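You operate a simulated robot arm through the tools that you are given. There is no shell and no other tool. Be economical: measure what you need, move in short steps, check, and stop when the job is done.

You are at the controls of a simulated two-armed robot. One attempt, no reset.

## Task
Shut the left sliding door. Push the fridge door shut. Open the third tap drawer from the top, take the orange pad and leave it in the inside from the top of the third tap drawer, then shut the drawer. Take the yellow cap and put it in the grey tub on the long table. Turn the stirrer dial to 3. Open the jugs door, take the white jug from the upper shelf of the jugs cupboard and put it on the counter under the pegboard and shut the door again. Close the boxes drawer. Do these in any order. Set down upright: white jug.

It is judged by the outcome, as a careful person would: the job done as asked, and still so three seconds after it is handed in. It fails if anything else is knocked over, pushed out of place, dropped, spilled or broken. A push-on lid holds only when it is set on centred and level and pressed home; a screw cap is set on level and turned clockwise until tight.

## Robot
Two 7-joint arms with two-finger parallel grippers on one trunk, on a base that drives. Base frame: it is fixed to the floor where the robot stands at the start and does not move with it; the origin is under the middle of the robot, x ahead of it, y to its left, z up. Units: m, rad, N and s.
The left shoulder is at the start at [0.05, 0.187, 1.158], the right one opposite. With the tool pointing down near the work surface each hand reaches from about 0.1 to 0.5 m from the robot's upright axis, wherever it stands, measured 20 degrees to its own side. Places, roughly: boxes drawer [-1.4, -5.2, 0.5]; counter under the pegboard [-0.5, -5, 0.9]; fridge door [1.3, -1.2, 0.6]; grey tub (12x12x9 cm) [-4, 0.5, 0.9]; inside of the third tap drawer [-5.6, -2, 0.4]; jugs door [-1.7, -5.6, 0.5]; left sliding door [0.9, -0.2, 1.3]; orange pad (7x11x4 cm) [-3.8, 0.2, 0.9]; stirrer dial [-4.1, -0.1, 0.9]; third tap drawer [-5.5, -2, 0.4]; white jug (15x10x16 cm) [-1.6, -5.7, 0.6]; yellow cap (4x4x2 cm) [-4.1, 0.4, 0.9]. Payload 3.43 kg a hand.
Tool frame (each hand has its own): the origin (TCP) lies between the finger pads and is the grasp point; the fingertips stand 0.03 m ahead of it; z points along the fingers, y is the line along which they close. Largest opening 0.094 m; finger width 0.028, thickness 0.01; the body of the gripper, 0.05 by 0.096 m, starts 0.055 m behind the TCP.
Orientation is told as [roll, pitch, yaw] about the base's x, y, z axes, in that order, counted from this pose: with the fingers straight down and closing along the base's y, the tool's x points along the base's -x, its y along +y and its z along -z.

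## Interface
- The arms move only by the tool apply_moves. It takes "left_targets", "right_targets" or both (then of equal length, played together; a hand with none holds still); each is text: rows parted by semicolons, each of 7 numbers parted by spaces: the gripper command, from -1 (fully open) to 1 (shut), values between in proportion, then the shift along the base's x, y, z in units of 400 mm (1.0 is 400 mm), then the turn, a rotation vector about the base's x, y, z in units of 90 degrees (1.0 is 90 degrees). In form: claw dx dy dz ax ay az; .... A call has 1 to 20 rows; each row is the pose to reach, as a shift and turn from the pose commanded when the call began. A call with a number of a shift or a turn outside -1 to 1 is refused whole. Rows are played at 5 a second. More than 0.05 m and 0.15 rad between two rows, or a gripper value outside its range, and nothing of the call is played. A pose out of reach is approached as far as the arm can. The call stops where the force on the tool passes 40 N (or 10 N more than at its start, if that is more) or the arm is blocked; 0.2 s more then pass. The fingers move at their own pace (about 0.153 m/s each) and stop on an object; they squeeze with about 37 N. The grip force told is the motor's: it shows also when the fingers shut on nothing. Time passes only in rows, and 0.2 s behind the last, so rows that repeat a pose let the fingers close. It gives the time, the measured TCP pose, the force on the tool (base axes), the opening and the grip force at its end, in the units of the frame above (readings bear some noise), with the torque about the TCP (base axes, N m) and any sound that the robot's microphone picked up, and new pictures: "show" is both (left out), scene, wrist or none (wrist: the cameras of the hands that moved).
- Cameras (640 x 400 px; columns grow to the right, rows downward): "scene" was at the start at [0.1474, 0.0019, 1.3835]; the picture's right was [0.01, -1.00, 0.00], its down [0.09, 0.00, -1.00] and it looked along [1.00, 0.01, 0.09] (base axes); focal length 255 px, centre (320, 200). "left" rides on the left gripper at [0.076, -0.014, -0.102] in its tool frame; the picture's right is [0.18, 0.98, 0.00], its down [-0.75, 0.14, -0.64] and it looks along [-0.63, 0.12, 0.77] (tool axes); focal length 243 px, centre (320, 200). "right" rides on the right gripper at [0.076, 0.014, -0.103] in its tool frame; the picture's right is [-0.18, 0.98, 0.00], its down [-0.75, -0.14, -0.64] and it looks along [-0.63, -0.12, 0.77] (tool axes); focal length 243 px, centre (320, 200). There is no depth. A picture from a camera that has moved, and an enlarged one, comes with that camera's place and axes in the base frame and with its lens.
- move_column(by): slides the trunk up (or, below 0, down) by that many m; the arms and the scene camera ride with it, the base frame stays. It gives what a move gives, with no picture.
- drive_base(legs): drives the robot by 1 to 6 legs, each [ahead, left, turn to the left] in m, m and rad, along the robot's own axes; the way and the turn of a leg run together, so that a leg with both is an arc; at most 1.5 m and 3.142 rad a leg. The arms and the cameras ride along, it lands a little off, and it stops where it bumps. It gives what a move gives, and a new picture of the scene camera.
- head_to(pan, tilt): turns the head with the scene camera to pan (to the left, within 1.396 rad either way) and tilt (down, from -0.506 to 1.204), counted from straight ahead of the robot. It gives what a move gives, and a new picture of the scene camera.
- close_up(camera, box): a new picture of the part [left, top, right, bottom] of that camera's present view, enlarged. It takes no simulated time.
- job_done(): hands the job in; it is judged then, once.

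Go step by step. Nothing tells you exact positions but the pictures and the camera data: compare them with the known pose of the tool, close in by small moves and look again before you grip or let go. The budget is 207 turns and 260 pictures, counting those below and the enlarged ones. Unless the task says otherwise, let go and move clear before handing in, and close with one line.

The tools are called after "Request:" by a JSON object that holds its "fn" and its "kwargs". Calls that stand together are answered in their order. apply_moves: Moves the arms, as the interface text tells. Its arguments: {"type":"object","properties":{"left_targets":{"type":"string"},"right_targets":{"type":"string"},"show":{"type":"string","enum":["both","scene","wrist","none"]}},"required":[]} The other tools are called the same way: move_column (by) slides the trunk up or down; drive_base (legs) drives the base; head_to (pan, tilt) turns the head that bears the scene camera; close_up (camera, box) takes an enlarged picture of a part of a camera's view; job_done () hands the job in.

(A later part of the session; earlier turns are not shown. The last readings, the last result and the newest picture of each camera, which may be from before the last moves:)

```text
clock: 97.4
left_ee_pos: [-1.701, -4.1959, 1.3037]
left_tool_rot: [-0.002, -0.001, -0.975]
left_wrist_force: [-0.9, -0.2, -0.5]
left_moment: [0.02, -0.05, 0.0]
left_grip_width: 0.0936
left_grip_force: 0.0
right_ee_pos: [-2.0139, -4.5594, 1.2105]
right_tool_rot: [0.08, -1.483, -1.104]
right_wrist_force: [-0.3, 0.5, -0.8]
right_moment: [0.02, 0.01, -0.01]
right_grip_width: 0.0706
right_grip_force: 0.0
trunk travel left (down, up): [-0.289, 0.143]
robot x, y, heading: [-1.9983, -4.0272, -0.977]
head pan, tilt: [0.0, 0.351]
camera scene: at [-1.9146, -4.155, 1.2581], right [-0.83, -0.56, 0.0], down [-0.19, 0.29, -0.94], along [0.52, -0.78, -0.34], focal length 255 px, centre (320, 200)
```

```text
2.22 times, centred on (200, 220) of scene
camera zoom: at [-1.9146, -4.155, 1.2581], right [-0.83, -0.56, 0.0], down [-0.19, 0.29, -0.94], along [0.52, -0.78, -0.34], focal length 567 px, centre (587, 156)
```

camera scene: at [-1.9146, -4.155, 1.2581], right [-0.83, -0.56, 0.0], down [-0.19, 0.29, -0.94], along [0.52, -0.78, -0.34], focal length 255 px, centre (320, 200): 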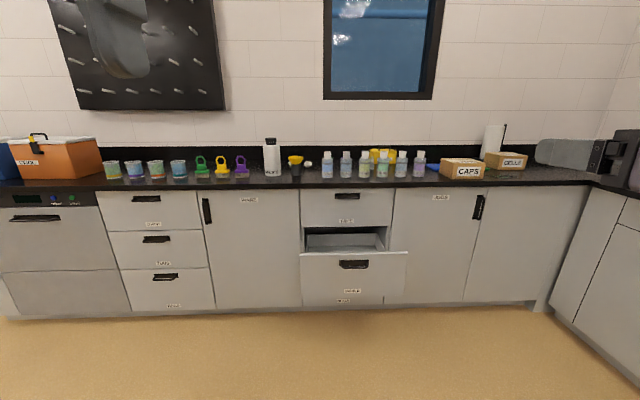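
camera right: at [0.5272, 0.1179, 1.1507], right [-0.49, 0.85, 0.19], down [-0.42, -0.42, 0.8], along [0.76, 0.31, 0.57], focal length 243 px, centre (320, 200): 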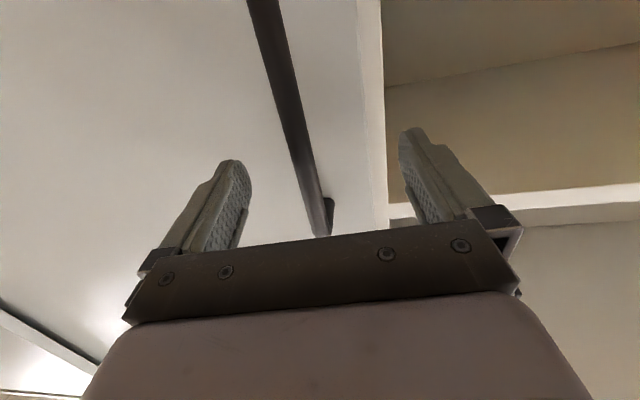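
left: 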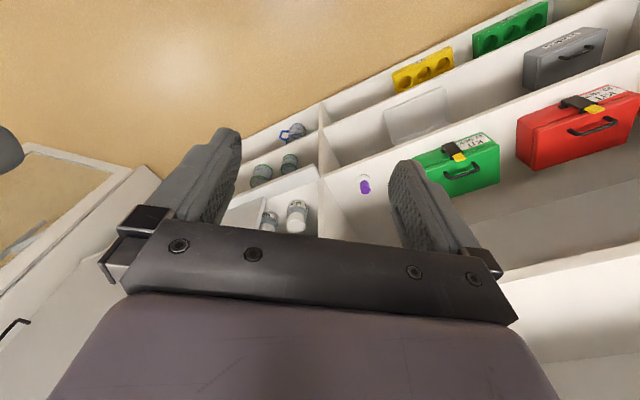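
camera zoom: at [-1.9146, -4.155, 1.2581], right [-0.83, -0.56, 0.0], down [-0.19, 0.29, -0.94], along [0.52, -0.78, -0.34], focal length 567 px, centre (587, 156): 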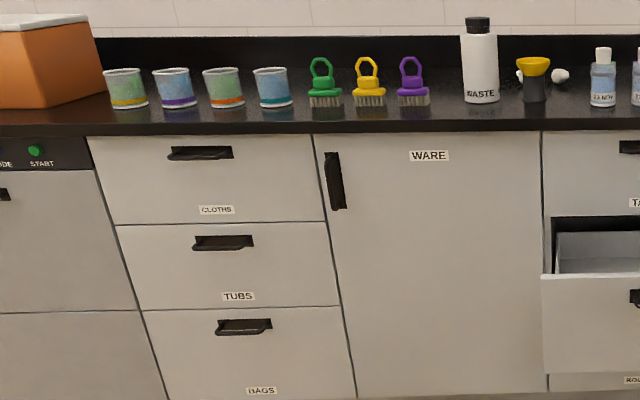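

The BOXES drawer stands open by about 0.2 m, with its front about 1 m from the camera. I'll lower the trunk and set the right fist at 45° at drawer height to push it shut.

Request:
{"fn": "move_column", "kwargs": {"by": -0.285}}

Request:
{"fn": "drive_base", "kwargs": {"legs": [[0, 0.13, 0]]}}

Request:
{"fn": "apply_moves", "kwargs": {"right_targets": "1 0 0 -0.1 0.05 0.034 0; 1 0 0 -0.2 0.1 0.067 0; 1 0 0 -0.3 0.15 0.1 0; 1 0 0 -0.4 0.2 0.134 0; 1 0 0 -0.5 0.25 0.168 0; 1 0 0 -0.6 0.3 0.2 0; 1 0 0 -0.7 0.35 0.234 0; 1 0 0 -0.8 0.4 0.268 0", "show": "scene"}}

```text
clock: 100.3
left_ee_pos: [-1.6996, -4.1964, 1.0175]
left_tool_rot: [-0.003, 0.0, -0.976]
left_wrist_force: [-0.4, -0.2, 0.1]
left_moment: [-0.01, 0.01, 0.02]
left_grip_width: 0.0939
left_grip_force: 0.1
right_ee_pos: [-2.0144, -4.5599, 0.9265]
right_tool_rot: [0.08, -1.483, -1.103]
right_wrist_force: [-0.1, -0.4, 1.0]
right_moment: [-0.01, 0.01, 0.02]
right_grip_width: 0.0708
right_grip_force: 0.1
trunk travel left (down, up): [-0.004, 0.428]
robot x, y, heading: [-2.0034, -4.0312, -0.978]
head pan, tilt: [0.0, 0.351]
```

```text
clock: 102.1
left_ee_pos: [-1.5926, -4.124, 1.0164]
left_tool_rot: [-0.002, -0.001, -0.975]
left_wrist_force: [0.2, 0.3, -0.8]
left_moment: [0.01, 0.01, 0.01]
left_grip_width: 0.0939
left_grip_force: 0.1
right_ee_pos: [-1.9052, -4.4873, 0.9256]
right_tool_rot: [0.082, -1.484, -1.102]
right_wrist_force: [0.3, 0.2, 0.7]
right_moment: [0.0, 0.0, 0.03]
right_grip_width: 0.0704
right_grip_force: 0.2
trunk travel left (down, up): [-0.004, 0.428]
robot x, y, heading: [-1.8893, -3.9597, -0.976]
head pan, tilt: [0.0, 0.351]
camera scene: at [-1.8069, -4.0826, 0.9731], right [-0.83, -0.56, 0.0], down [-0.19, 0.29, -0.94], along [0.52, -0.78, -0.34], focal length 255 px, centre (320, 200)
```

scene: 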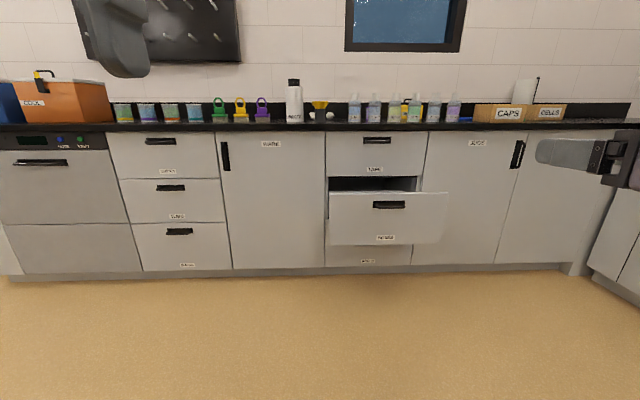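

```text
clock: 103.9
left_ee_pos: [-1.5914, -4.1236, 1.0176]
left_tool_rot: [-0.004, -0.002, -0.977]
left_wrist_force: [-0.1, -0.4, -0.1]
left_moment: [0.0, 0.02, 0.0]
left_grip_width: 0.0939
left_grip_force: 0.1
right_ee_pos: [-1.9057, -4.4869, 0.606]
right_tool_rot: [-0.029, -0.729, -0.993]
right_wrist_force: [0.6, -0.1, 0.3]
right_moment: [0.02, 0.02, 0.01]
right_grip_width: 0.0
right_grip_force: 32.9
trunk travel left (down, up): [-0.004, 0.428]
robot x, y, heading: [-1.8934, -3.9607, -0.98]
head pan, tilt: [0.0, 0.351]
camera scene: at [-1.8069, -4.0825, 0.9731], right [-0.83, -0.56, 0.0], down [-0.19, 0.28, -0.94], along [0.52, -0.78, -0.34], focal length 255 px, centre (320, 200)
```

scene: 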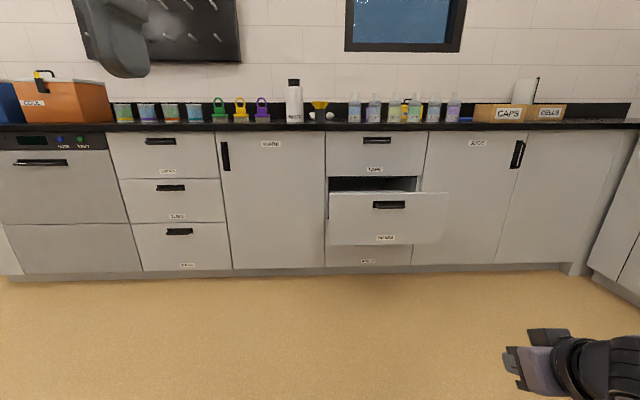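

The drawer front spans z 0.42–0.65 and is about 0.68 m ahead of the fingertips, laterally in line. I'll lower the hand slightly and drive in.

Request:
{"fn": "apply_moves", "kwargs": {"right_targets": "1 0 0 -0.08 0 0 0; 1 0 0 -0.16 0 0 0", "show": "none"}}

Request:
{"fn": "drive_base", "kwargs": {"legs": [[0.6, 0, -0.01]]}}

```text
clock: 104.5
left_ee_pos: [-1.5924, -4.1237, 1.0182]
left_tool_rot: [-0.004, 0.0, -0.977]
left_wrist_force: [0.6, -0.4, 0.2]
left_moment: [0.0, 0.0, -0.04]
left_grip_width: 0.0942
left_grip_force: 0.1
right_ee_pos: [-1.9066, -4.4871, 0.5415]
right_tool_rot: [-0.032, -0.727, -0.992]
right_wrist_force: [0.1, 0.4, 0.8]
right_moment: [0.0, 0.04, 0.02]
right_grip_width: 0.0001
right_grip_force: 33.1
trunk travel left (down, up): [-0.004, 0.428]
robot x, y, heading: [-1.8935, -3.9559, -0.975]
head pan, tilt: [0.0, 0.351]
```

```text
clock: 107.8
left_ee_pos: [-1.2609, -4.6214, 1.0192]
left_tool_rot: [-0.004, -0.001, -0.98]
left_wrist_force: [0.0, 0.4, -0.1]
left_moment: [0.0, 0.04, 0.01]
left_grip_width: 0.0944
left_grip_force: 0.0
right_ee_pos: [-1.5772, -4.9841, 0.5422]
right_tool_rot: [-0.03, -0.727, -1.0]
right_wrist_force: [0.7, 0.5, 0.4]
right_moment: [0.01, 0.01, 0.01]
right_grip_width: 0.0
right_grip_force: 32.6
trunk travel left (down, up): [-0.004, 0.428]
robot x, y, heading: [-1.5598, -4.4568, -0.987]
head pan, tilt: [0.0, 0.351]
camera scene: at [-1.4749, -4.58, 0.9731], right [-0.83, -0.55, 0.0], down [-0.19, 0.29, -0.94], along [0.52, -0.78, -0.34], focal length 255 px, centre (320, 200)
```

scene: 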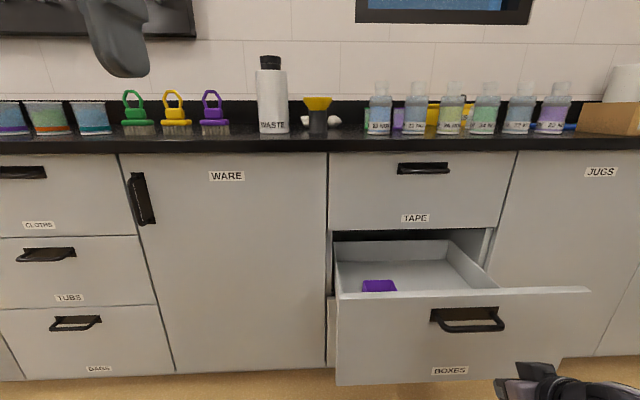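

Approaching; pushing further.

Request:
{"fn": "drive_base", "kwargs": {"legs": [[0.15, 0, 0]]}}

```text
clock: 109.2
left_ee_pos: [-1.1779, -4.7472, 1.0194]
left_tool_rot: [-0.004, -0.001, -0.98]
left_wrist_force: [0.0, 0.3, 0.4]
left_moment: [-0.03, 0.04, 0.0]
left_grip_width: 0.094
left_grip_force: 0.0
right_ee_pos: [-1.4943, -5.1087, 0.5416]
right_tool_rot: [-0.029, -0.728, -1.001]
right_wrist_force: [0.5, 0.9, 0.9]
right_moment: [-0.01, 0.02, -0.02]
right_grip_width: 0.0
right_grip_force: 33.3
trunk travel left (down, up): [-0.004, 0.428]
robot x, y, heading: [-1.4778, -4.5827, -0.989]
head pan, tilt: [0.0, 0.351]
camera scene: at [-1.3915, -4.7054, 0.9731], right [-0.83, -0.55, 0.0], down [-0.19, 0.29, -0.94], along [0.52, -0.78, -0.34], focal length 255 px, centre (320, 200)
```

scene: 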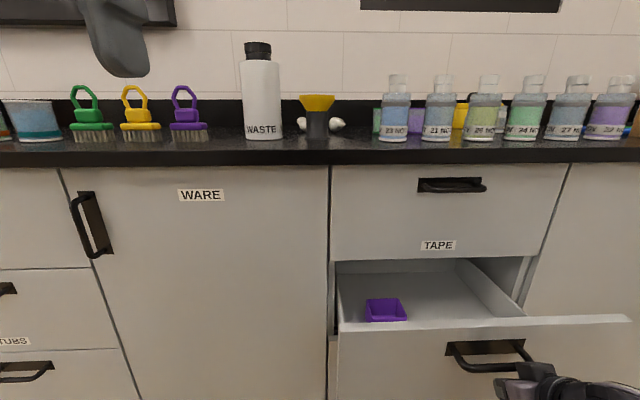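

Continuing.

Request:
{"fn": "drive_base", "kwargs": {"legs": [[0.12, 0, 0]]}}

```text
clock: 110.5
left_ee_pos: [-1.1118, -4.8467, 1.0183]
left_tool_rot: [-0.002, 0.0, -0.979]
left_wrist_force: [0.0, -0.4, -0.2]
left_moment: [-0.02, 0.0, -0.03]
left_grip_width: 0.0942
left_grip_force: 0.1
right_ee_pos: [-1.426, -5.2095, 0.5414]
right_tool_rot: [-0.031, -0.727, -0.998]
right_wrist_force: [0.6, 0.1, 0.7]
right_moment: [0.0, 0.0, 0.02]
right_grip_width: 0.0001
right_grip_force: 32.8
trunk travel left (down, up): [-0.004, 0.428]
robot x, y, heading: [-1.4097, -4.6773, -0.979]
head pan, tilt: [0.0, 0.351]
camera scene: at [-1.3253, -4.8046, 0.9731], right [-0.83, -0.55, 0.0], down [-0.19, 0.29, -0.94], along [0.52, -0.78, -0.34], focal length 255 px, centre (320, 200)
```

scene: 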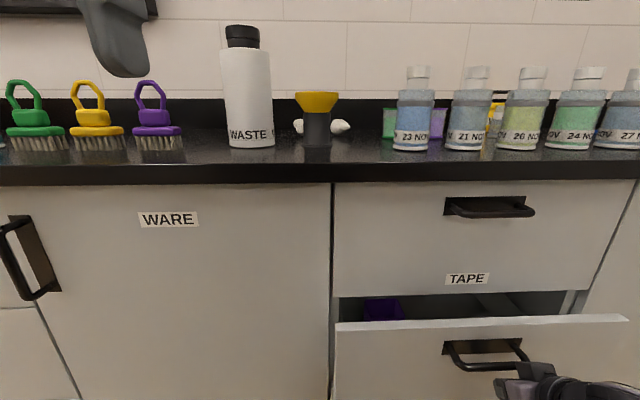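

Nearly; a bit more, gently.

Request:
{"fn": "drive_base", "kwargs": {"legs": [[0.06, 0, 0]]}}

```text
clock: 111.4
left_ee_pos: [-1.0787, -4.8957, 1.0177]
left_tool_rot: [-0.003, -0.002, -0.981]
left_wrist_force: [-0.4, -0.7, -1.0]
left_moment: [-0.01, 0.02, 0.03]
left_grip_width: 0.094
left_grip_force: 0.1
right_ee_pos: [-1.3937, -5.2579, 0.5428]
right_tool_rot: [-0.032, -0.729, -1.001]
right_wrist_force: [-1.1, 0.8, -0.2]
right_moment: [-0.04, 0.02, -0.02]
right_grip_width: 0.0002
right_grip_force: 32.9
trunk travel left (down, up): [-0.004, 0.428]
robot x, y, heading: [-1.3806, -4.7275, -0.987]
head pan, tilt: [0.0, 0.351]
camera scene: at [-1.2924, -4.8541, 0.9731], right [-0.83, -0.55, 0.0], down [-0.19, 0.29, -0.94], along [0.52, -0.78, -0.34], focal length 255 px, centre (320, 200)
```

scene: 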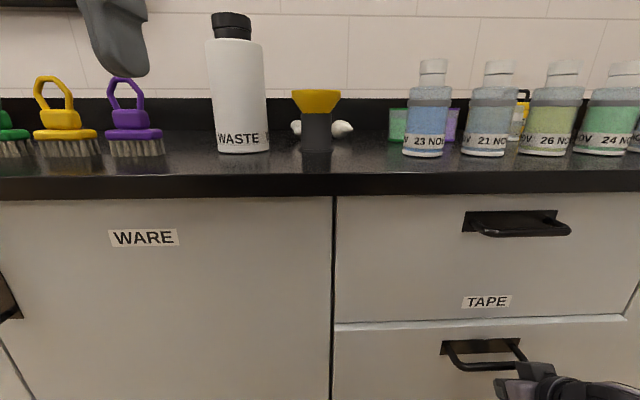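

A small gap may remain; pressing home with the arm.

Request:
{"fn": "apply_moves", "kwargs": {"right_targets": "1 0.034 -0.052 0 0 0 0; 1 0.069 -0.104 0 0 0 0; 1 0.1 -0.152 0 0 0 0", "show": "scene"}}

```text
clock: 111.9
left_ee_pos: [-1.0778, -4.8965, 1.018]
left_tool_rot: [-0.003, 0.001, -0.983]
left_wrist_force: [0.0, -0.1, -0.6]
left_moment: [0.0, 0.01, 0.0]
left_grip_width: 0.094
left_grip_force: 0.1
right_ee_pos: [-1.3818, -5.2783, 0.5417]
right_tool_rot: [-0.034, -0.716, -0.998]
right_wrist_force: [0.1, 2.3, 0.7]
right_moment: [-0.07, 0.02, -0.04]
right_grip_width: 0.0
right_grip_force: 32.9
trunk travel left (down, up): [-0.004, 0.428]
robot x, y, heading: [-1.3796, -4.7303, -0.985]
head pan, tilt: [0.0, 0.351]
stopped in row 2 (right hand): the force on the tool passed its limit at 107 N (the readings are from after the stop); the commanded pose is now the measured one
camera scene: at [-1.2927, -4.8538, 0.9732], right [-0.83, -0.55, 0.0], down [-0.19, 0.29, -0.94], along [0.52, -0.78, -0.34], focal length 255 px, centre (320, 200)
```

scene: 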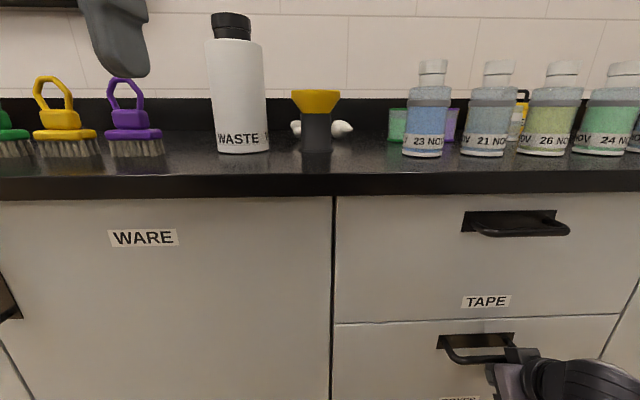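

The drawer is shut. I'll back away and move right to face the JUGS door.

Request:
{"fn": "apply_moves", "kwargs": {"right_targets": "1 -0.055 0.0835 0 0 0 0; 1 -0.11 0.167 0 0 0 0", "show": "none"}}

Request:
{"fn": "drive_base", "kwargs": {"legs": [[-0.45, 0, 0], [0, -0.5, 0]]}}

Request:
{"fn": "move_column", "kwargs": {"by": 0.2}}

Request:
{"fn": "head_to", "kwargs": {"pan": -0.2, "tilt": 0.4}}

```text
clock: 112.5
left_ee_pos: [-1.0776, -4.8966, 1.0183]
left_tool_rot: [-0.003, 0.0, -0.98]
left_wrist_force: [0.9, 1.2, -0.5]
left_moment: [0.01, 0.01, 0.03]
left_grip_width: 0.094
left_grip_force: 0.0
right_ee_pos: [-1.4259, -5.2108, 0.5419]
right_tool_rot: [-0.034, -0.718, -1.001]
right_wrist_force: [0.1, 0.3, 0.9]
right_moment: [-0.02, -0.02, 0.02]
right_grip_width: 0.0001
right_grip_force: 32.9
trunk travel left (down, up): [-0.004, 0.428]
robot x, y, heading: [-1.3813, -4.7296, -0.982]
head pan, tilt: [0.0, 0.351]
```

```text
clock: 119.7
left_ee_pos: [-1.7447, -4.7974, 1.0173]
left_tool_rot: [-0.005, 0.0, -0.984]
left_wrist_force: [0.2, -0.7, 0.5]
left_moment: [-0.02, -0.01, -0.01]
left_grip_width: 0.0941
left_grip_force: 0.0
right_ee_pos: [-2.0938, -5.1101, 0.5417]
right_tool_rot: [-0.033, -0.717, -1.004]
right_wrist_force: [0.4, 0.3, -0.2]
right_moment: [0.0, -0.03, -0.04]
right_grip_width: 0.0
right_grip_force: 32.9
trunk travel left (down, up): [-0.004, 0.428]
robot x, y, heading: [-2.0446, -4.6307, -0.982]
head pan, tilt: [0.0, 0.351]
camera scene: at [-1.9583, -4.7542, 0.9731], right [-0.84, -0.55, 0.0], down [-0.19, 0.29, -0.94], along [0.52, -0.78, -0.34], focal length 255 px, centre (320, 200)
```

scene: 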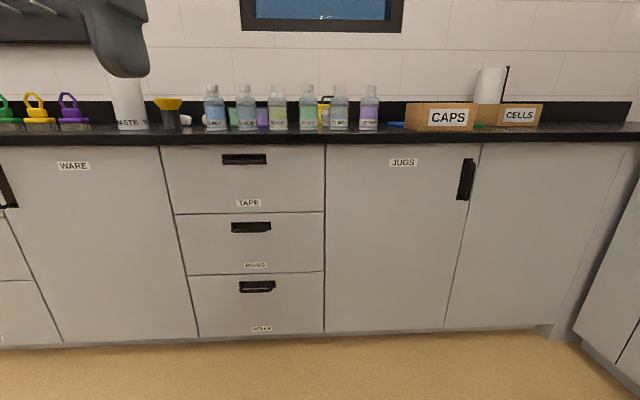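

```text
clock: 121.9
left_ee_pos: [-1.7444, -4.797, 1.2186]
left_tool_rot: [-0.004, 0.001, -0.984]
left_wrist_force: [-0.3, 0.8, -0.1]
left_moment: [0.0, 0.0, 0.01]
left_grip_width: 0.0941
left_grip_force: 0.0
right_ee_pos: [-2.093, -5.1098, 0.7409]
right_tool_rot: [-0.033, -0.718, -1.003]
right_wrist_force: [0.0, -0.2, -0.8]
right_moment: [-0.01, -0.01, -0.02]
right_grip_width: 0.0
right_grip_force: 32.8
trunk travel left (down, up): [-0.204, 0.228]
robot x, y, heading: [-2.0427, -4.6289, -0.984]
head pan, tilt: [0.0, 0.351]
```

```text
clock: 122.6
left_ee_pos: [-1.745, -4.7969, 1.2182]
left_tool_rot: [-0.004, 0.0, -0.985]
left_wrist_force: [0.4, -0.5, -0.6]
left_moment: [0.04, 0.05, 0.02]
left_grip_width: 0.094
left_grip_force: 0.0
right_ee_pos: [-2.0934, -5.1101, 0.7408]
right_tool_rot: [-0.034, -0.718, -1.004]
right_wrist_force: [0.3, 0.1, -0.2]
right_moment: [-0.02, 0.01, 0.01]
right_grip_width: 0.0003
right_grip_force: 33.5
trunk travel left (down, up): [-0.204, 0.228]
robot x, y, heading: [-2.0425, -4.6301, -0.986]
head pan, tilt: [-0.201, 0.4]
camera scene: at [-1.975, -4.7624, 1.1685], right [-0.93, -0.37, 0.0], down [-0.15, 0.36, -0.92], along [0.34, -0.85, -0.39], focal length 255 px, centre (320, 200)
```

scene: 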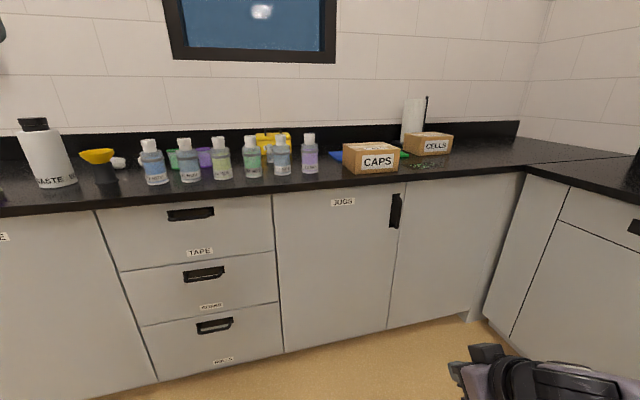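

All three drawers are flush now. The JUGS handle is a vertical bar at about (-1.92, -5.63, 0.76). I'll level the right hand, open it and approach.

Request:
{"fn": "apply_moves", "kwargs": {"right_targets": "-1 0.03 -0.045 0.01 -0.074 -0.049 0; -1 0.06 -0.09 0.02 -0.147 -0.098 0; -1 0.09 -0.135 0.03 -0.221 -0.147 0; -1 0.12 -0.18 0.04 -0.295 -0.195 0; -1 0.15 -0.225 0.05 -0.368 -0.244 0; -1 0.179 -0.271 0.06 -0.442 -0.293 0", "show": "none"}}

Request:
{"fn": "drive_base", "kwargs": {"legs": [[0.15, 0, 0], [0, -0.14, 0]]}}

Request:
{"fn": "close_up", "kwargs": {"camera": "right", "box": [0, 0, 640, 400]}}

```text
clock: 124.2
left_ee_pos: [-1.7444, -4.7968, 1.2182]
left_tool_rot: [-0.006, 0.0, -0.985]
left_wrist_force: [0.2, 0.8, 0.2]
left_moment: [-0.04, 0.01, 0.0]
left_grip_width: 0.0938
left_grip_force: 0.0
right_ee_pos: [-1.9592, -5.1709, 0.758]
right_tool_rot: [-0.135, -1.403, -0.493]
right_wrist_force: [-0.1, 0.0, -0.3]
right_moment: [0.01, 0.02, 0.03]
right_grip_width: 0.0939
right_grip_force: 0.0
right hand out of reach, approached as far as the arm can: row 1, 2, 3, 4, 5, 6
trunk travel left (down, up): [-0.204, 0.228]
robot x, y, heading: [-2.0423, -4.6324, -0.987]
head pan, tilt: [-0.201, 0.4]
stopped in row 6 (right hand): the arm was blocked; the commanded pose is now the measured one
```

```text
clock: 127.1
left_ee_pos: [-1.7796, -4.9997, 1.2183]
left_tool_rot: [-0.003, 0.001, -0.985]
left_wrist_force: [-0.4, 0.2, 0.1]
left_moment: [0.01, -0.02, -0.03]
left_grip_width: 0.0939
left_grip_force: 0.1
right_ee_pos: [-1.9944, -5.3745, 0.7573]
right_tool_rot: [-0.13, -1.4, -0.502]
right_wrist_force: [0.4, 0.2, 0.5]
right_moment: [-0.01, -0.02, -0.02]
right_grip_width: 0.0941
right_grip_force: 0.0
trunk travel left (down, up): [-0.204, 0.228]
robot x, y, heading: [-2.0807, -4.833, -0.993]
head pan, tilt: [-0.201, 0.4]
camera scene: at [-2.0096, -4.9648, 1.1685], right [-0.93, -0.37, 0.0], down [-0.15, 0.36, -0.92], along [0.34, -0.85, -0.39], focal length 255 px, centre (320, 200)
```

scene: 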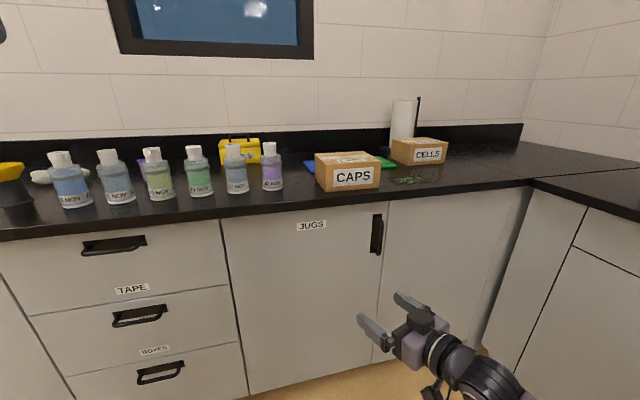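

```text
1.00 times, centred on (320, 200) of right (not enlarged: the box is as wide or as high as the picture)
camera zoom: at [-2.0778, -5.2971, 0.7004], right [0.6, 0.78, 0.16], down [-0.48, 0.2, 0.85], along [0.63, -0.59, 0.49], focal length 243 px, centre (320, 200)
```

zoom: 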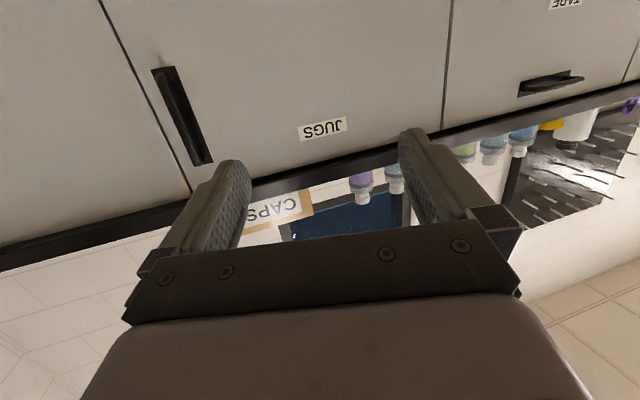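

The hand ended up yawed about 28° left because of a joint limit at this low pose. I'll raise the hand relative to the shoulder, straighten the yaw and lower the trunk instead.

Request:
{"fn": "apply_moves", "kwargs": {"right_targets": "-1 0 0 0.1 0 0 -0.06; -1 0 0 0.2 0 0 -0.12; -1 0 0 0.3 0 0 -0.18; -1 0 0 0.4 0 0 -0.24; -1 0 0 0.5 0 0 -0.31; -1 0 0 0.5 0 0 -0.31", "show": "none"}}

Request:
{"fn": "move_column", "kwargs": {"by": -0.2}}

Request:
{"fn": "close_up", "kwargs": {"camera": "right", "box": [0, 0, 640, 400]}}

Request:
{"fn": "close_up", "kwargs": {"camera": "scene", "box": [0, 0, 640, 400]}}

```text
clock: 128.5
left_ee_pos: [-1.7786, -4.9993, 1.2185]
left_tool_rot: [-0.004, 0.0, -0.984]
left_wrist_force: [-0.6, -0.5, 0.2]
left_moment: [-0.01, 0.01, -0.02]
left_grip_width: 0.0942
left_grip_force: 0.0
right_ee_pos: [-2.1044, -5.3812, 0.9254]
right_tool_rot: [-0.107, -1.401, -0.921]
right_wrist_force: [-0.4, 0.1, -0.1]
right_moment: [-0.03, 0.0, -0.01]
right_grip_width: 0.0942
right_grip_force: 0.2
right hand out of reach, approached as far as the arm can: row 2, 3, 4, 5, 6
trunk travel left (down, up): [-0.204, 0.228]
robot x, y, heading: [-2.0758, -4.8298, -0.987]
head pan, tilt: [-0.201, 0.4]
```

```text
clock: 130.6
left_ee_pos: [-1.7793, -4.9996, 1.0172]
left_tool_rot: [-0.005, -0.002, -0.985]
left_wrist_force: [-0.2, -0.4, 0.3]
left_moment: [-0.01, 0.02, 0.01]
left_grip_width: 0.0941
left_grip_force: 0.1
right_ee_pos: [-2.1051, -5.3819, 0.7247]
right_tool_rot: [-0.106, -1.4, -0.922]
right_wrist_force: [-0.2, 0.2, -0.1]
right_moment: [0.03, -0.02, -0.01]
right_grip_width: 0.0941
right_grip_force: 0.1
trunk travel left (down, up): [-0.004, 0.428]
robot x, y, heading: [-2.0771, -4.8336, -0.986]
head pan, tilt: [-0.201, 0.4]
```

```text
1.00 times, centred on (320, 200) of right (not enlarged: the box is as wide or as high as the picture)
camera zoom: at [-2.1527, -5.2776, 0.668], right [0.86, 0.49, 0.16], down [-0.37, 0.37, 0.85], along [0.35, -0.79, 0.5], focal length 243 px, centre (320, 200)
```

zoom: 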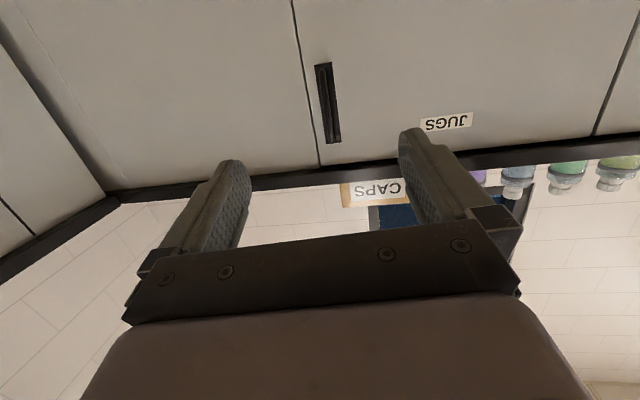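

```text
1.00 times, centred on (320, 200) of scene (not enlarged: the box is as wide or as high as the picture)
camera zoom: at [-2.0095, -4.9647, 0.9686], right [-0.93, -0.37, 0.0], down [-0.15, 0.36, -0.92], along [0.34, -0.85, -0.39], focal length 255 px, centre (320, 200)
```

zoom: 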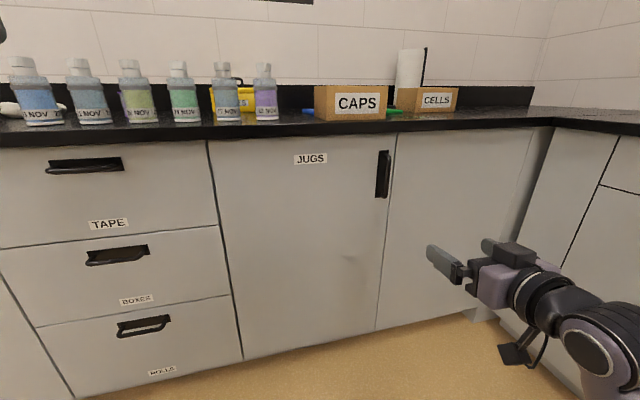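

The orientation is good. The handle is 0.30 m straight ahead and about 0.03 m higher. Closing in.

Request:
{"fn": "apply_moves", "kwargs": {"right_targets": "-1 0.025 0.0165 0.075 0 0 0; -1 0.025 0.0165 0.075 0 0 0", "show": "none"}}

Request:
{"fn": "drive_base", "kwargs": {"legs": [[0.24, 0, 0]]}}

Request:
{"fn": "close_up", "kwargs": {"camera": "right", "box": [0, 0, 640, 400]}}

```text
clock: 131.2
left_ee_pos: [-1.7788, -4.9998, 1.0188]
left_tool_rot: [-0.003, 0.0, -0.983]
left_wrist_force: [-0.3, -0.5, 0.3]
left_moment: [-0.06, -0.01, 0.0]
left_grip_width: 0.0941
left_grip_force: 0.1
right_ee_pos: [-2.0935, -5.3808, 0.7549]
right_tool_rot: [-0.099, -1.4, -0.929]
right_wrist_force: [0.7, 0.7, -0.8]
right_moment: [-0.01, 0.01, 0.03]
right_grip_width: 0.094
right_grip_force: 0.0
right hand out of reach, approached as far as the arm can: row 1, 2
trunk travel left (down, up): [-0.004, 0.428]
robot x, y, heading: [-2.0791, -4.8343, -0.987]
head pan, tilt: [-0.201, 0.4]
```

```text
clock: 133.0
left_ee_pos: [-1.646, -5.2005, 1.019]
left_tool_rot: [-0.004, 0.002, -0.982]
left_wrist_force: [-0.1, 0.3, 0.0]
left_moment: [0.0, -0.01, 0.01]
left_grip_width: 0.0944
left_grip_force: 0.1
right_ee_pos: [-1.9596, -5.5824, 0.7545]
right_tool_rot: [-0.106, -1.401, -0.92]
right_wrist_force: [-0.1, -0.3, -0.1]
right_moment: [0.01, -0.03, -0.02]
right_grip_width: 0.0942
right_grip_force: 0.0
trunk travel left (down, up): [-0.004, 0.428]
robot x, y, heading: [-1.944, -5.0316, -0.987]
head pan, tilt: [-0.201, 0.4]
camera scene: at [-1.876, -5.1658, 0.9685], right [-0.93, -0.38, 0.0], down [-0.15, 0.36, -0.92], along [0.35, -0.85, -0.39], focal length 255 px, centre (320, 200)
```

scene: 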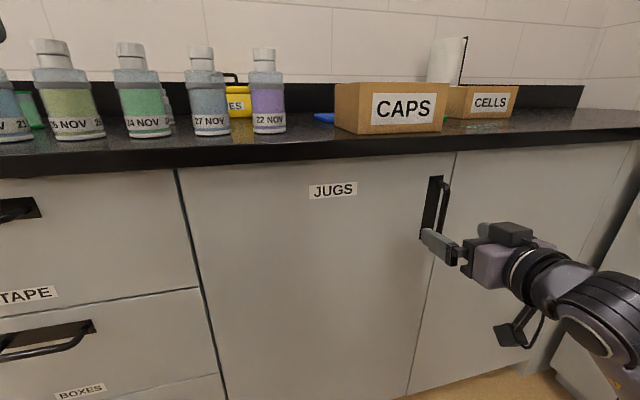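

```text
1.00 times, centred on (320, 200) of right (not enlarged: the box is as wide or as high as the picture)
camera zoom: at [-2.0069, -5.4776, 0.6977], right [0.86, 0.49, 0.16], down [-0.37, 0.37, 0.85], along [0.35, -0.79, 0.5], focal length 243 px, centre (320, 200)
```

zoom: 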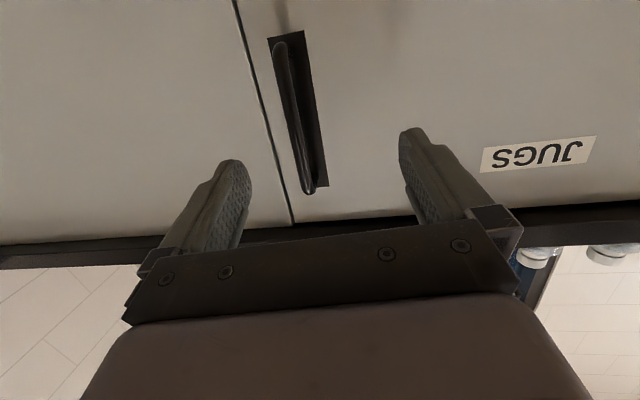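

The bar is inside the finger span, about 0.015 m right of centre and 0.06 m ahead. Final advance, then close on it.

Request:
{"fn": "apply_moves", "kwargs": {"right_targets": "-1 0.02 -0.07 0 0 0 0; -1 0.04 -0.13 0 0 0 0; 0 0.04 -0.13 0 0 0 0; 1 0.04 -0.13 0 0 0 0; 1 0.04 -0.13 0 0 0 0; 1 0.04 -0.13 0 0 0 0"}}

```text
clock: 134.4
left_ee_pos: [-1.6451, -5.1998, 1.0174]
left_tool_rot: [-0.003, 0.0, -0.982]
left_wrist_force: [1.5, -0.1, 0.4]
left_moment: [-0.04, -0.01, 0.01]
left_grip_width: 0.0941
left_grip_force: 0.1
right_ee_pos: [-1.9425, -5.6333, 0.7538]
right_tool_rot: [-0.104, -1.401, -0.92]
right_wrist_force: [-0.8, 0.1, 0.3]
right_moment: [0.03, -0.01, -0.02]
right_grip_width: 0.0
right_grip_force: 33.3
trunk travel left (down, up): [-0.004, 0.428]
robot x, y, heading: [-1.9455, -5.0349, -0.986]
head pan, tilt: [-0.201, 0.4]
camera scene: at [-1.876, -5.1659, 0.9685], right [-0.93, -0.38, 0.0], down [-0.15, 0.36, -0.92], along [0.35, -0.85, -0.39], focal length 255 px, centre (320, 200)
camera right: at [-1.9907, -5.5298, 0.6971], right [0.86, 0.49, 0.16], down [-0.37, 0.37, 0.85], along [0.35, -0.79, 0.5], focal length 243 px, centre (320, 200)
```

scene: 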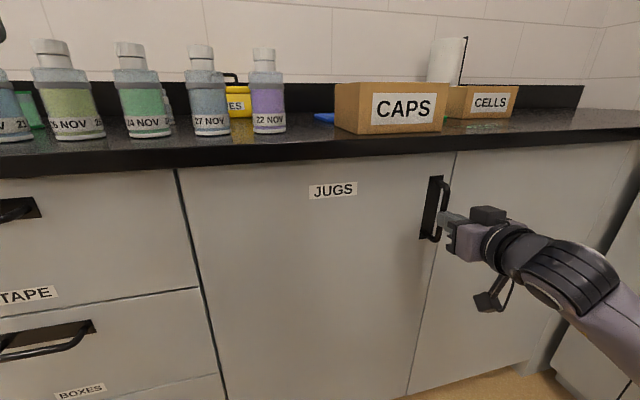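
right: 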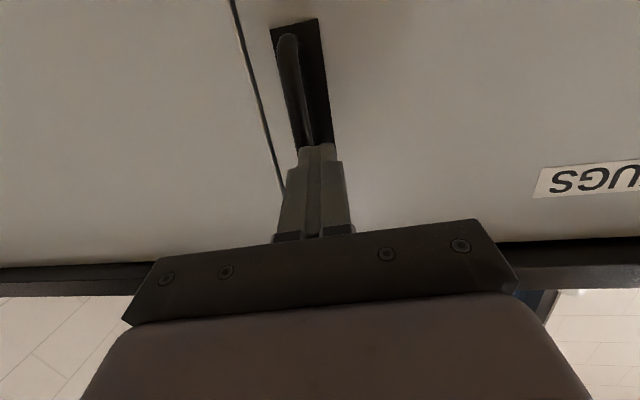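

The fingers closed just short of the bar. I'll reopen, advance 0.04 m and close again.

Request:
{"fn": "apply_moves", "kwargs": {"right_targets": "-1 0 0 -0.02 0 0 0; -1 0 0 -0.02 0 0 0; -1 0 0 -0.02 0 0 0; -1 0.027 -0.042 -0.04 0 0 0; -1 0.055 -0.084 -0.04 0 0 0; 0 0.055 -0.084 -0.04 0 0 0; 1 0.055 -0.084 -0.04 0 0 0; 1 0.055 -0.084 -0.04 0 0 0; 1 0.055 -0.084 -0.04 0 0 0"}}

```text
clock: 136.4
left_ee_pos: [-1.6433, -5.2002, 1.0185]
left_tool_rot: [-0.005, 0.001, -0.981]
left_wrist_force: [-0.2, -0.3, -0.7]
left_moment: [-0.01, -0.02, 0.0]
left_grip_width: 0.094
left_grip_force: 0.0
right_ee_pos: [-1.9324, -5.6692, 0.7253]
right_tool_rot: [-0.1, -1.4, -0.916]
right_wrist_force: [17.6, 14.5, -2.1]
right_moment: [-0.72, -0.4, 0.12]
right_grip_width: 0.016
right_grip_force: 45.0
right hand out of reach, approached as far as the arm can: row 4, 5, 6, 7, 8, 9
trunk travel left (down, up): [-0.004, 0.428]
robot x, y, heading: [-1.9449, -5.0363, -0.988]
head pan, tilt: [-0.201, 0.4]
camera scene: at [-1.8751, -5.165, 0.9686], right [-0.93, -0.38, 0.0], down [-0.15, 0.36, -0.92], along [0.35, -0.85, -0.39], focal length 255 px, centre (320, 200)
camera right: at [-1.981, -5.5656, 0.6682], right [0.85, 0.49, 0.16], down [-0.38, 0.36, 0.85], along [0.36, -0.79, 0.5], focal length 243 px, centre (320, 200)
```

scene: 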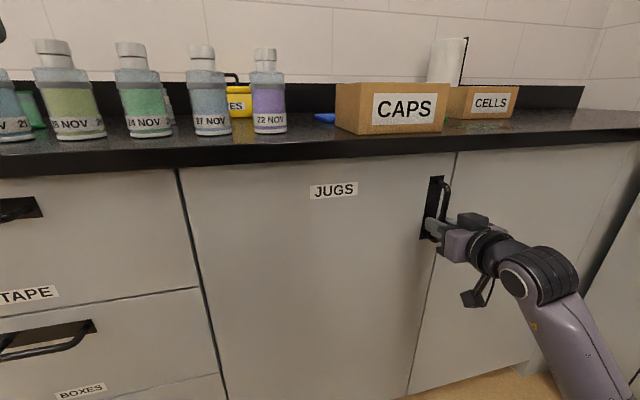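
right: 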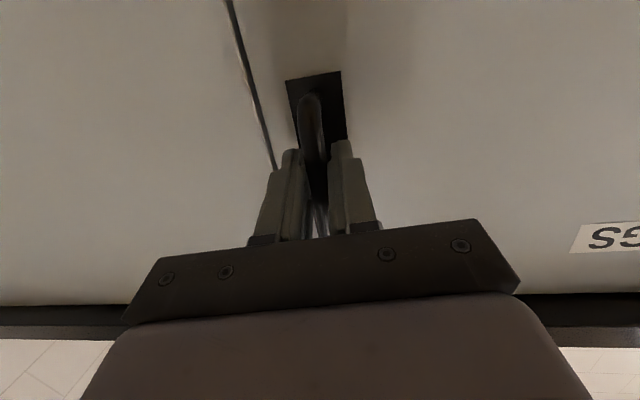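

The bar is gripped. I'll pull the door open by driving back with a slight arc to the left.

Request:
{"fn": "drive_base", "kwargs": {"legs": [[-0.1, 0.012, 0], [-0.1, 0.035, 0]]}}

```text
clock: 138.4
left_ee_pos: [-1.7129, -5.0176, 1.018]
left_tool_rot: [-0.003, 0.002, -0.98]
left_wrist_force: [0.3, 0.0, 0.4]
left_moment: [-0.02, -0.01, 0.0]
left_grip_width: 0.0939
left_grip_force: 0.0
right_ee_pos: [-1.9971, -5.4852, 0.7262]
right_tool_rot: [-0.089, -1.403, -0.914]
right_wrist_force: [1.1, 0.8, 0.5]
right_moment: [0.26, 0.19, 0.01]
right_grip_width: 0.016
right_grip_force: 45.1
trunk travel left (down, up): [-0.004, 0.428]
robot x, y, heading: [-2.0126, -4.8501, -0.978]
head pan, tilt: [-0.201, 0.4]
stopped in leg 2: the force on the tool passed its limit at 42 N (the readings are from after the stop); the commanded pose is now the measured one
camera scene: at [-1.944, -4.9829, 0.9685], right [-0.93, -0.38, 0.0], down [-0.15, 0.36, -0.92], along [0.35, -0.85, -0.39], focal length 255 px, centre (320, 200)
```

scene: 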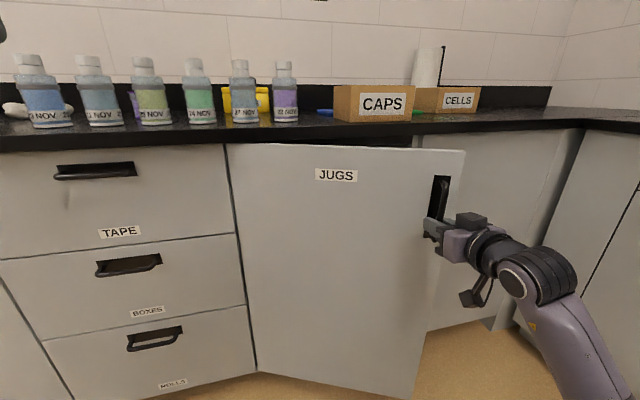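

The door is about 25° open. I'll release the handle, back off, and use the left hand to swing the door wide from its inner side.

Request:
{"fn": "apply_moves", "kwargs": {"right_targets": "-1 0 0 0 0 0 0; -1 0 0 0 0 0 0; -1 0 0 0 0 0 0", "show": "wrist"}}

Request:
{"fn": "drive_base", "kwargs": {"legs": [[-0.25, 0, 0]]}}

```text
clock: 139.2
left_ee_pos: [-1.7141, -5.0171, 1.0186]
left_tool_rot: [-0.003, 0.001, -0.981]
left_wrist_force: [-0.8, 0.2, 0.0]
left_moment: [0.0, -0.03, 0.01]
left_grip_width: 0.0937
left_grip_force: 0.0
right_ee_pos: [-1.9972, -5.4861, 0.7239]
right_tool_rot: [-0.089, -1.404, -0.915]
right_wrist_force: [-0.3, 0.1, 0.2]
right_moment: [-0.01, 0.02, 0.0]
right_grip_width: 0.094
right_grip_force: 0.0
trunk travel left (down, up): [-0.004, 0.428]
robot x, y, heading: [-2.0118, -4.8539, -0.985]
head pan, tilt: [-0.201, 0.4]
camera right: at [-2.0472, -5.3824, 0.6676], right [0.85, 0.5, 0.17], down [-0.38, 0.36, 0.85], along [0.37, -0.79, 0.5], focal length 243 px, centre (320, 200)
```

right: 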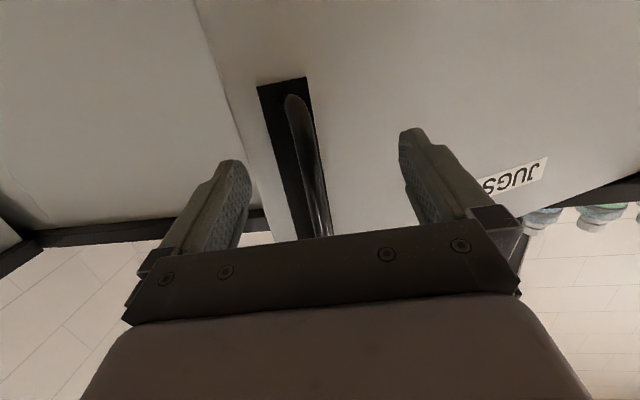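

```text
clock: 141.0
left_ee_pos: [-1.851, -4.8093, 1.0179]
left_tool_rot: [-0.003, -0.001, -0.98]
left_wrist_force: [0.0, 0.3, -1.0]
left_moment: [0.02, 0.0, 0.01]
left_grip_width: 0.0942
left_grip_force: 0.0
right_ee_pos: [-2.1363, -5.2773, 0.7251]
right_tool_rot: [-0.089, -1.403, -0.917]
right_wrist_force: [-0.9, 0.3, 0.5]
right_moment: [0.01, -0.03, 0.01]
right_grip_width: 0.094
right_grip_force: 0.1
trunk travel left (down, up): [-0.004, 0.428]
robot x, y, heading: [-2.1526, -4.6393, -0.985]
head pan, tilt: [-0.201, 0.4]
camera scene: at [-2.0824, -4.7751, 0.9685], right [-0.93, -0.38, 0.0], down [-0.15, 0.36, -0.92], along [0.35, -0.85, -0.39], focal length 255 px, centre (320, 200)
```

scene: 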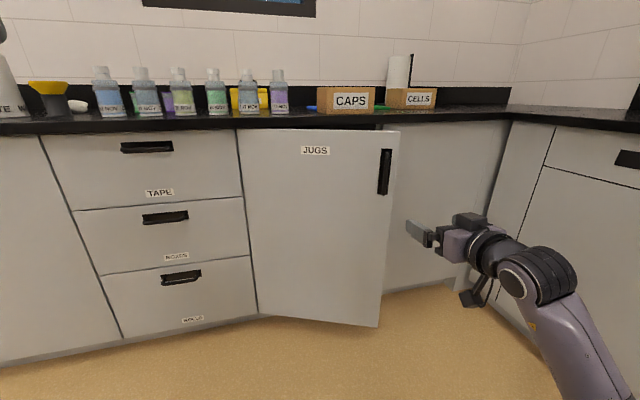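

The door stays at about 18°, free edge near (n -4.74, u 3.53) in room axes. I'll tuck the right hand and ready the left hand, fingers down and yawed 36°, to straddle the door's top edge.

Request:
{"fn": "move_column", "kwargs": {"by": 0.1}}

Request:
{"fn": "apply_moves", "kwargs": {"left_targets": "-1 0.005 -0.052 -0.0625 0 0 0.067; -1 0.009 -0.104 -0.125 0 0 0.133; -1 0.014 -0.156 -0.1875 0 0 0.2; -1 0.018 -0.208 -0.25 0 0 0.267; -1 0.023 -0.26 -0.3125 0 0 0.333; -1 0.0275 -0.3125 -0.375 0 0 0.4", "right_targets": "-1 -0.023 0.11 0 0 0 0; -1 -0.046 0.22 0 0 0 0; -1 -0.069 0.33 0 0 0 0; -1 -0.091 0.44 0 0 0 0; -1 -0.114 0.55 0 0 0 0; -1 -0.137 0.66 0 0 0 0", "show": "none"}}

Request:
{"fn": "drive_base", "kwargs": {"legs": [[0, -0.45, 0], [0.28, 0, 0]]}}

Request:
{"fn": "head_to", "kwargs": {"pan": 0.0, "tilt": 0.6}}

```text
clock: 142.3
left_ee_pos: [-1.8514, -4.8098, 1.117]
left_tool_rot: [-0.004, 0.001, -0.981]
left_wrist_force: [0.5, 0.1, -1.2]
left_moment: [-0.01, 0.03, 0.02]
left_grip_width: 0.0939
left_grip_force: 0.1
right_ee_pos: [-2.1352, -5.2787, 0.8248]
right_tool_rot: [-0.09, -1.401, -0.92]
right_wrist_force: [-0.9, -0.6, -0.1]
right_moment: [0.02, 0.0, -0.01]
right_grip_width: 0.0942
right_grip_force: 0.1
trunk travel left (down, up): [-0.104, 0.328]
robot x, y, heading: [-2.1504, -4.6457, -0.981]
head pan, tilt: [-0.201, 0.4]
```

```text
clock: 143.7
left_ee_pos: [-1.842, -4.9352, 0.969]
left_tool_rot: [-0.006, 0.0, -0.35]
left_wrist_force: [0.4, -0.3, -0.1]
left_moment: [0.02, 0.03, 0.0]
left_grip_width: 0.0939
left_grip_force: 0.1
right_ee_pos: [-2.2012, -5.1596, 0.7374]
right_tool_rot: [-0.044, -1.43, -0.948]
right_wrist_force: [-2.5, 4.3, -8.2]
right_moment: [-0.56, -0.36, -0.03]
right_grip_width: 0.0939
right_grip_force: 0.1
right hand out of reach, approached as far as the arm can: row 1, 2, 3, 4, 5, 6
trunk travel left (down, up): [-0.104, 0.328]
robot x, y, heading: [-2.1479, -4.6365, -0.981]
head pan, tilt: [-0.201, 0.4]
```

```text
clock: 149.8
left_ee_pos: [-2.0655, -5.4176, 0.9681]
left_tool_rot: [-0.005, -0.002, -0.354]
left_wrist_force: [-0.4, -0.1, -0.2]
left_moment: [-0.01, 0.04, 0.0]
left_grip_width: 0.0942
left_grip_force: 0.0
right_ee_pos: [-2.4281, -5.6363, 0.7262]
right_tool_rot: [-0.041, -1.4, -0.95]
right_wrist_force: [0.0, 0.3, 0.4]
right_moment: [-0.02, 0.03, 0.0]
right_grip_width: 0.0939
right_grip_force: 0.1
trunk travel left (down, up): [-0.104, 0.328]
robot x, y, heading: [-2.3758, -5.1289, -0.984]
head pan, tilt: [-0.201, 0.4]
camera scene: at [-2.3067, -5.2576, 1.0685], right [-0.93, -0.38, 0.0], down [-0.15, 0.36, -0.92], along [0.35, -0.85, -0.39], focal length 255 px, centre (320, 200)
```

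scene: 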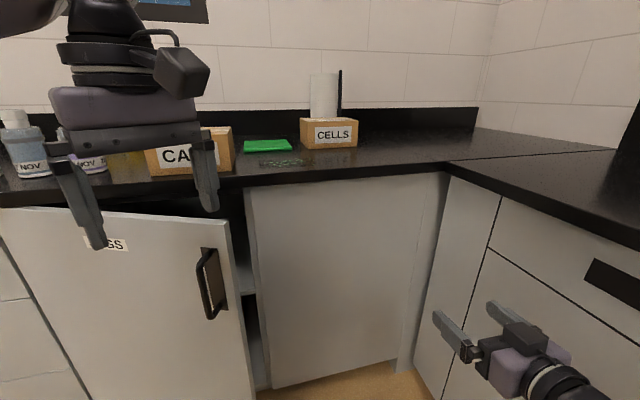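

```text
clock: 150.5
left_ee_pos: [-2.066, -5.4174, 0.9683]
left_tool_rot: [-0.003, 0.0, -0.354]
left_wrist_force: [0.4, -0.6, 0.7]
left_moment: [-0.01, 0.04, 0.02]
left_grip_width: 0.0941
left_grip_force: 0.0
right_ee_pos: [-2.4277, -5.6368, 0.7254]
right_tool_rot: [-0.039, -1.399, -0.951]
right_wrist_force: [-1.1, 0.8, -0.8]
right_moment: [0.01, -0.01, 0.0]
right_grip_width: 0.0941
right_grip_force: 0.0
trunk travel left (down, up): [-0.104, 0.328]
robot x, y, heading: [-2.378, -5.1246, -0.987]
head pan, tilt: [0.0, 0.6]
camera scene: at [-2.2926, -5.2455, 1.0504], right [-0.83, -0.55, 0.0], down [-0.31, 0.47, -0.83], along [0.46, -0.69, -0.56], focal length 255 px, centre (320, 200)
```

scene: 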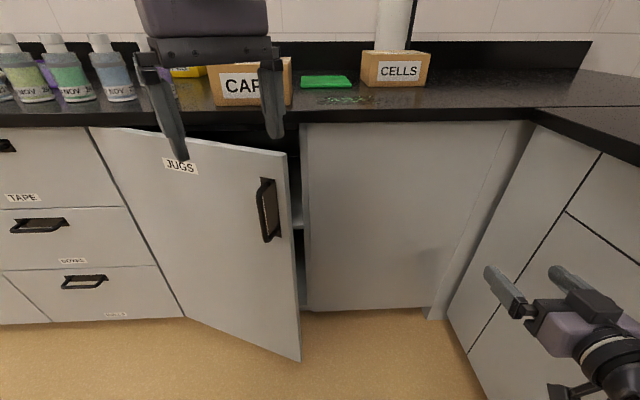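

The door's free edge is at n≈-4.73, u≈3.55 and its top at z≈0.86. I'll bring the left hand over the top edge.

Request:
{"fn": "drive_base", "kwargs": {"legs": [[0.17, 0.03, 0]]}}

Request:
{"fn": "close_up", "kwargs": {"camera": "left", "box": [0, 0, 640, 400]}}

```text
clock: 152.0
left_ee_pos: [-1.9445, -5.5435, 0.9685]
left_tool_rot: [-0.003, -0.001, -0.355]
left_wrist_force: [-0.7, -0.1, -0.6]
left_moment: [-0.01, 0.0, 0.03]
left_grip_width: 0.094
left_grip_force: 0.1
right_ee_pos: [-2.3086, -5.7627, 0.7246]
right_tool_rot: [-0.042, -1.399, -0.95]
right_wrist_force: [-0.1, -0.2, 0.8]
right_moment: [0.01, -0.02, 0.03]
right_grip_width: 0.0938
right_grip_force: 0.2
trunk travel left (down, up): [-0.104, 0.328]
robot x, y, heading: [-2.2562, -5.2486, -0.983]
head pan, tilt: [0.0, 0.6]
camera scene: at [-2.1733, -5.3712, 1.0503], right [-0.83, -0.55, 0.0], down [-0.31, 0.47, -0.83], along [0.46, -0.69, -0.56], focal length 255 px, centre (320, 200)
```

scene: 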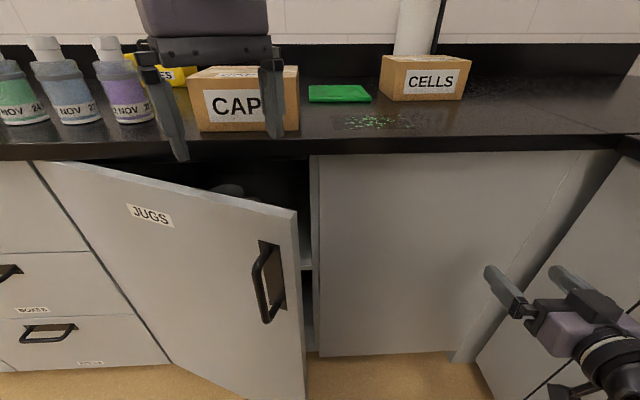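

```text
1.00 times, centred on (320, 200) of left (not enlarged: the box is as wide or as high as the picture)
camera zoom: at [-2.0213, -5.5294, 1.0717], right [0.17, 0.99, 0.0], down [0.76, -0.13, 0.64], along [0.63, -0.11, -0.77], focal length 243 px, centre (320, 200)
```

zoom: 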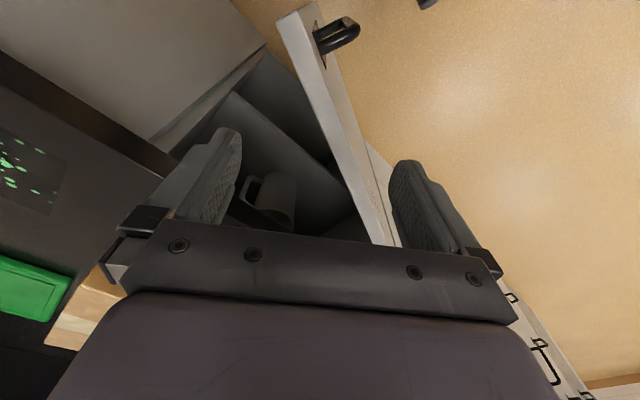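

The wrist view shows the door's top edge between the fingers, and the jug on its shelf. I'll lower the hand over the edge.

Request:
{"fn": "apply_moves", "kwargs": {"left_targets": "-1 0 0 -0.1 0 0 0; -1 0 0 -0.2 0 0 0; -1 0 0 -0.3 0 0 0"}}

```text
clock: 152.8
left_ee_pos: [-1.9449, -5.5429, 0.8477]
left_tool_rot: [-0.005, 0.001, -0.354]
left_wrist_force: [-0.8, 1.2, -0.1]
left_moment: [-0.04, -0.02, 0.02]
left_grip_width: 0.0941
left_grip_force: 0.1
right_ee_pos: [-2.3083, -5.7616, 0.7252]
right_tool_rot: [-0.043, -1.398, -0.95]
right_wrist_force: [0.0, 0.9, -0.5]
right_moment: [0.0, 0.0, 0.01]
right_grip_width: 0.0941
right_grip_force: 0.0
trunk travel left (down, up): [-0.104, 0.328]
robot x, y, heading: [-2.2554, -5.2525, -0.99]
head pan, tilt: [0.0, 0.6]
camera scene: at [-2.1733, -5.3712, 1.0504], right [-0.83, -0.55, 0.0], down [-0.31, 0.47, -0.83], along [0.46, -0.69, -0.56], focal length 255 px, centre (320, 200)
camera left: at [-2.0202, -5.5291, 0.9515], right [0.17, 0.99, 0.0], down [0.76, -0.13, 0.64], along [0.63, -0.11, -0.77], focal length 243 px, centre (320, 200)
```

scene: 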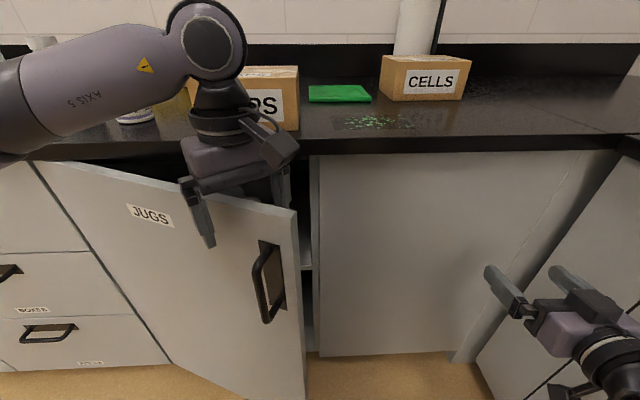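
left: 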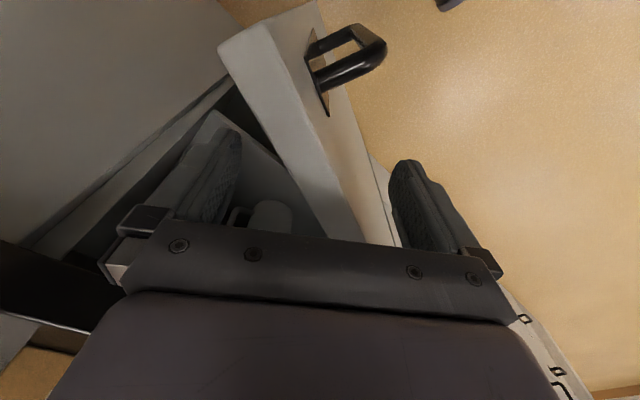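

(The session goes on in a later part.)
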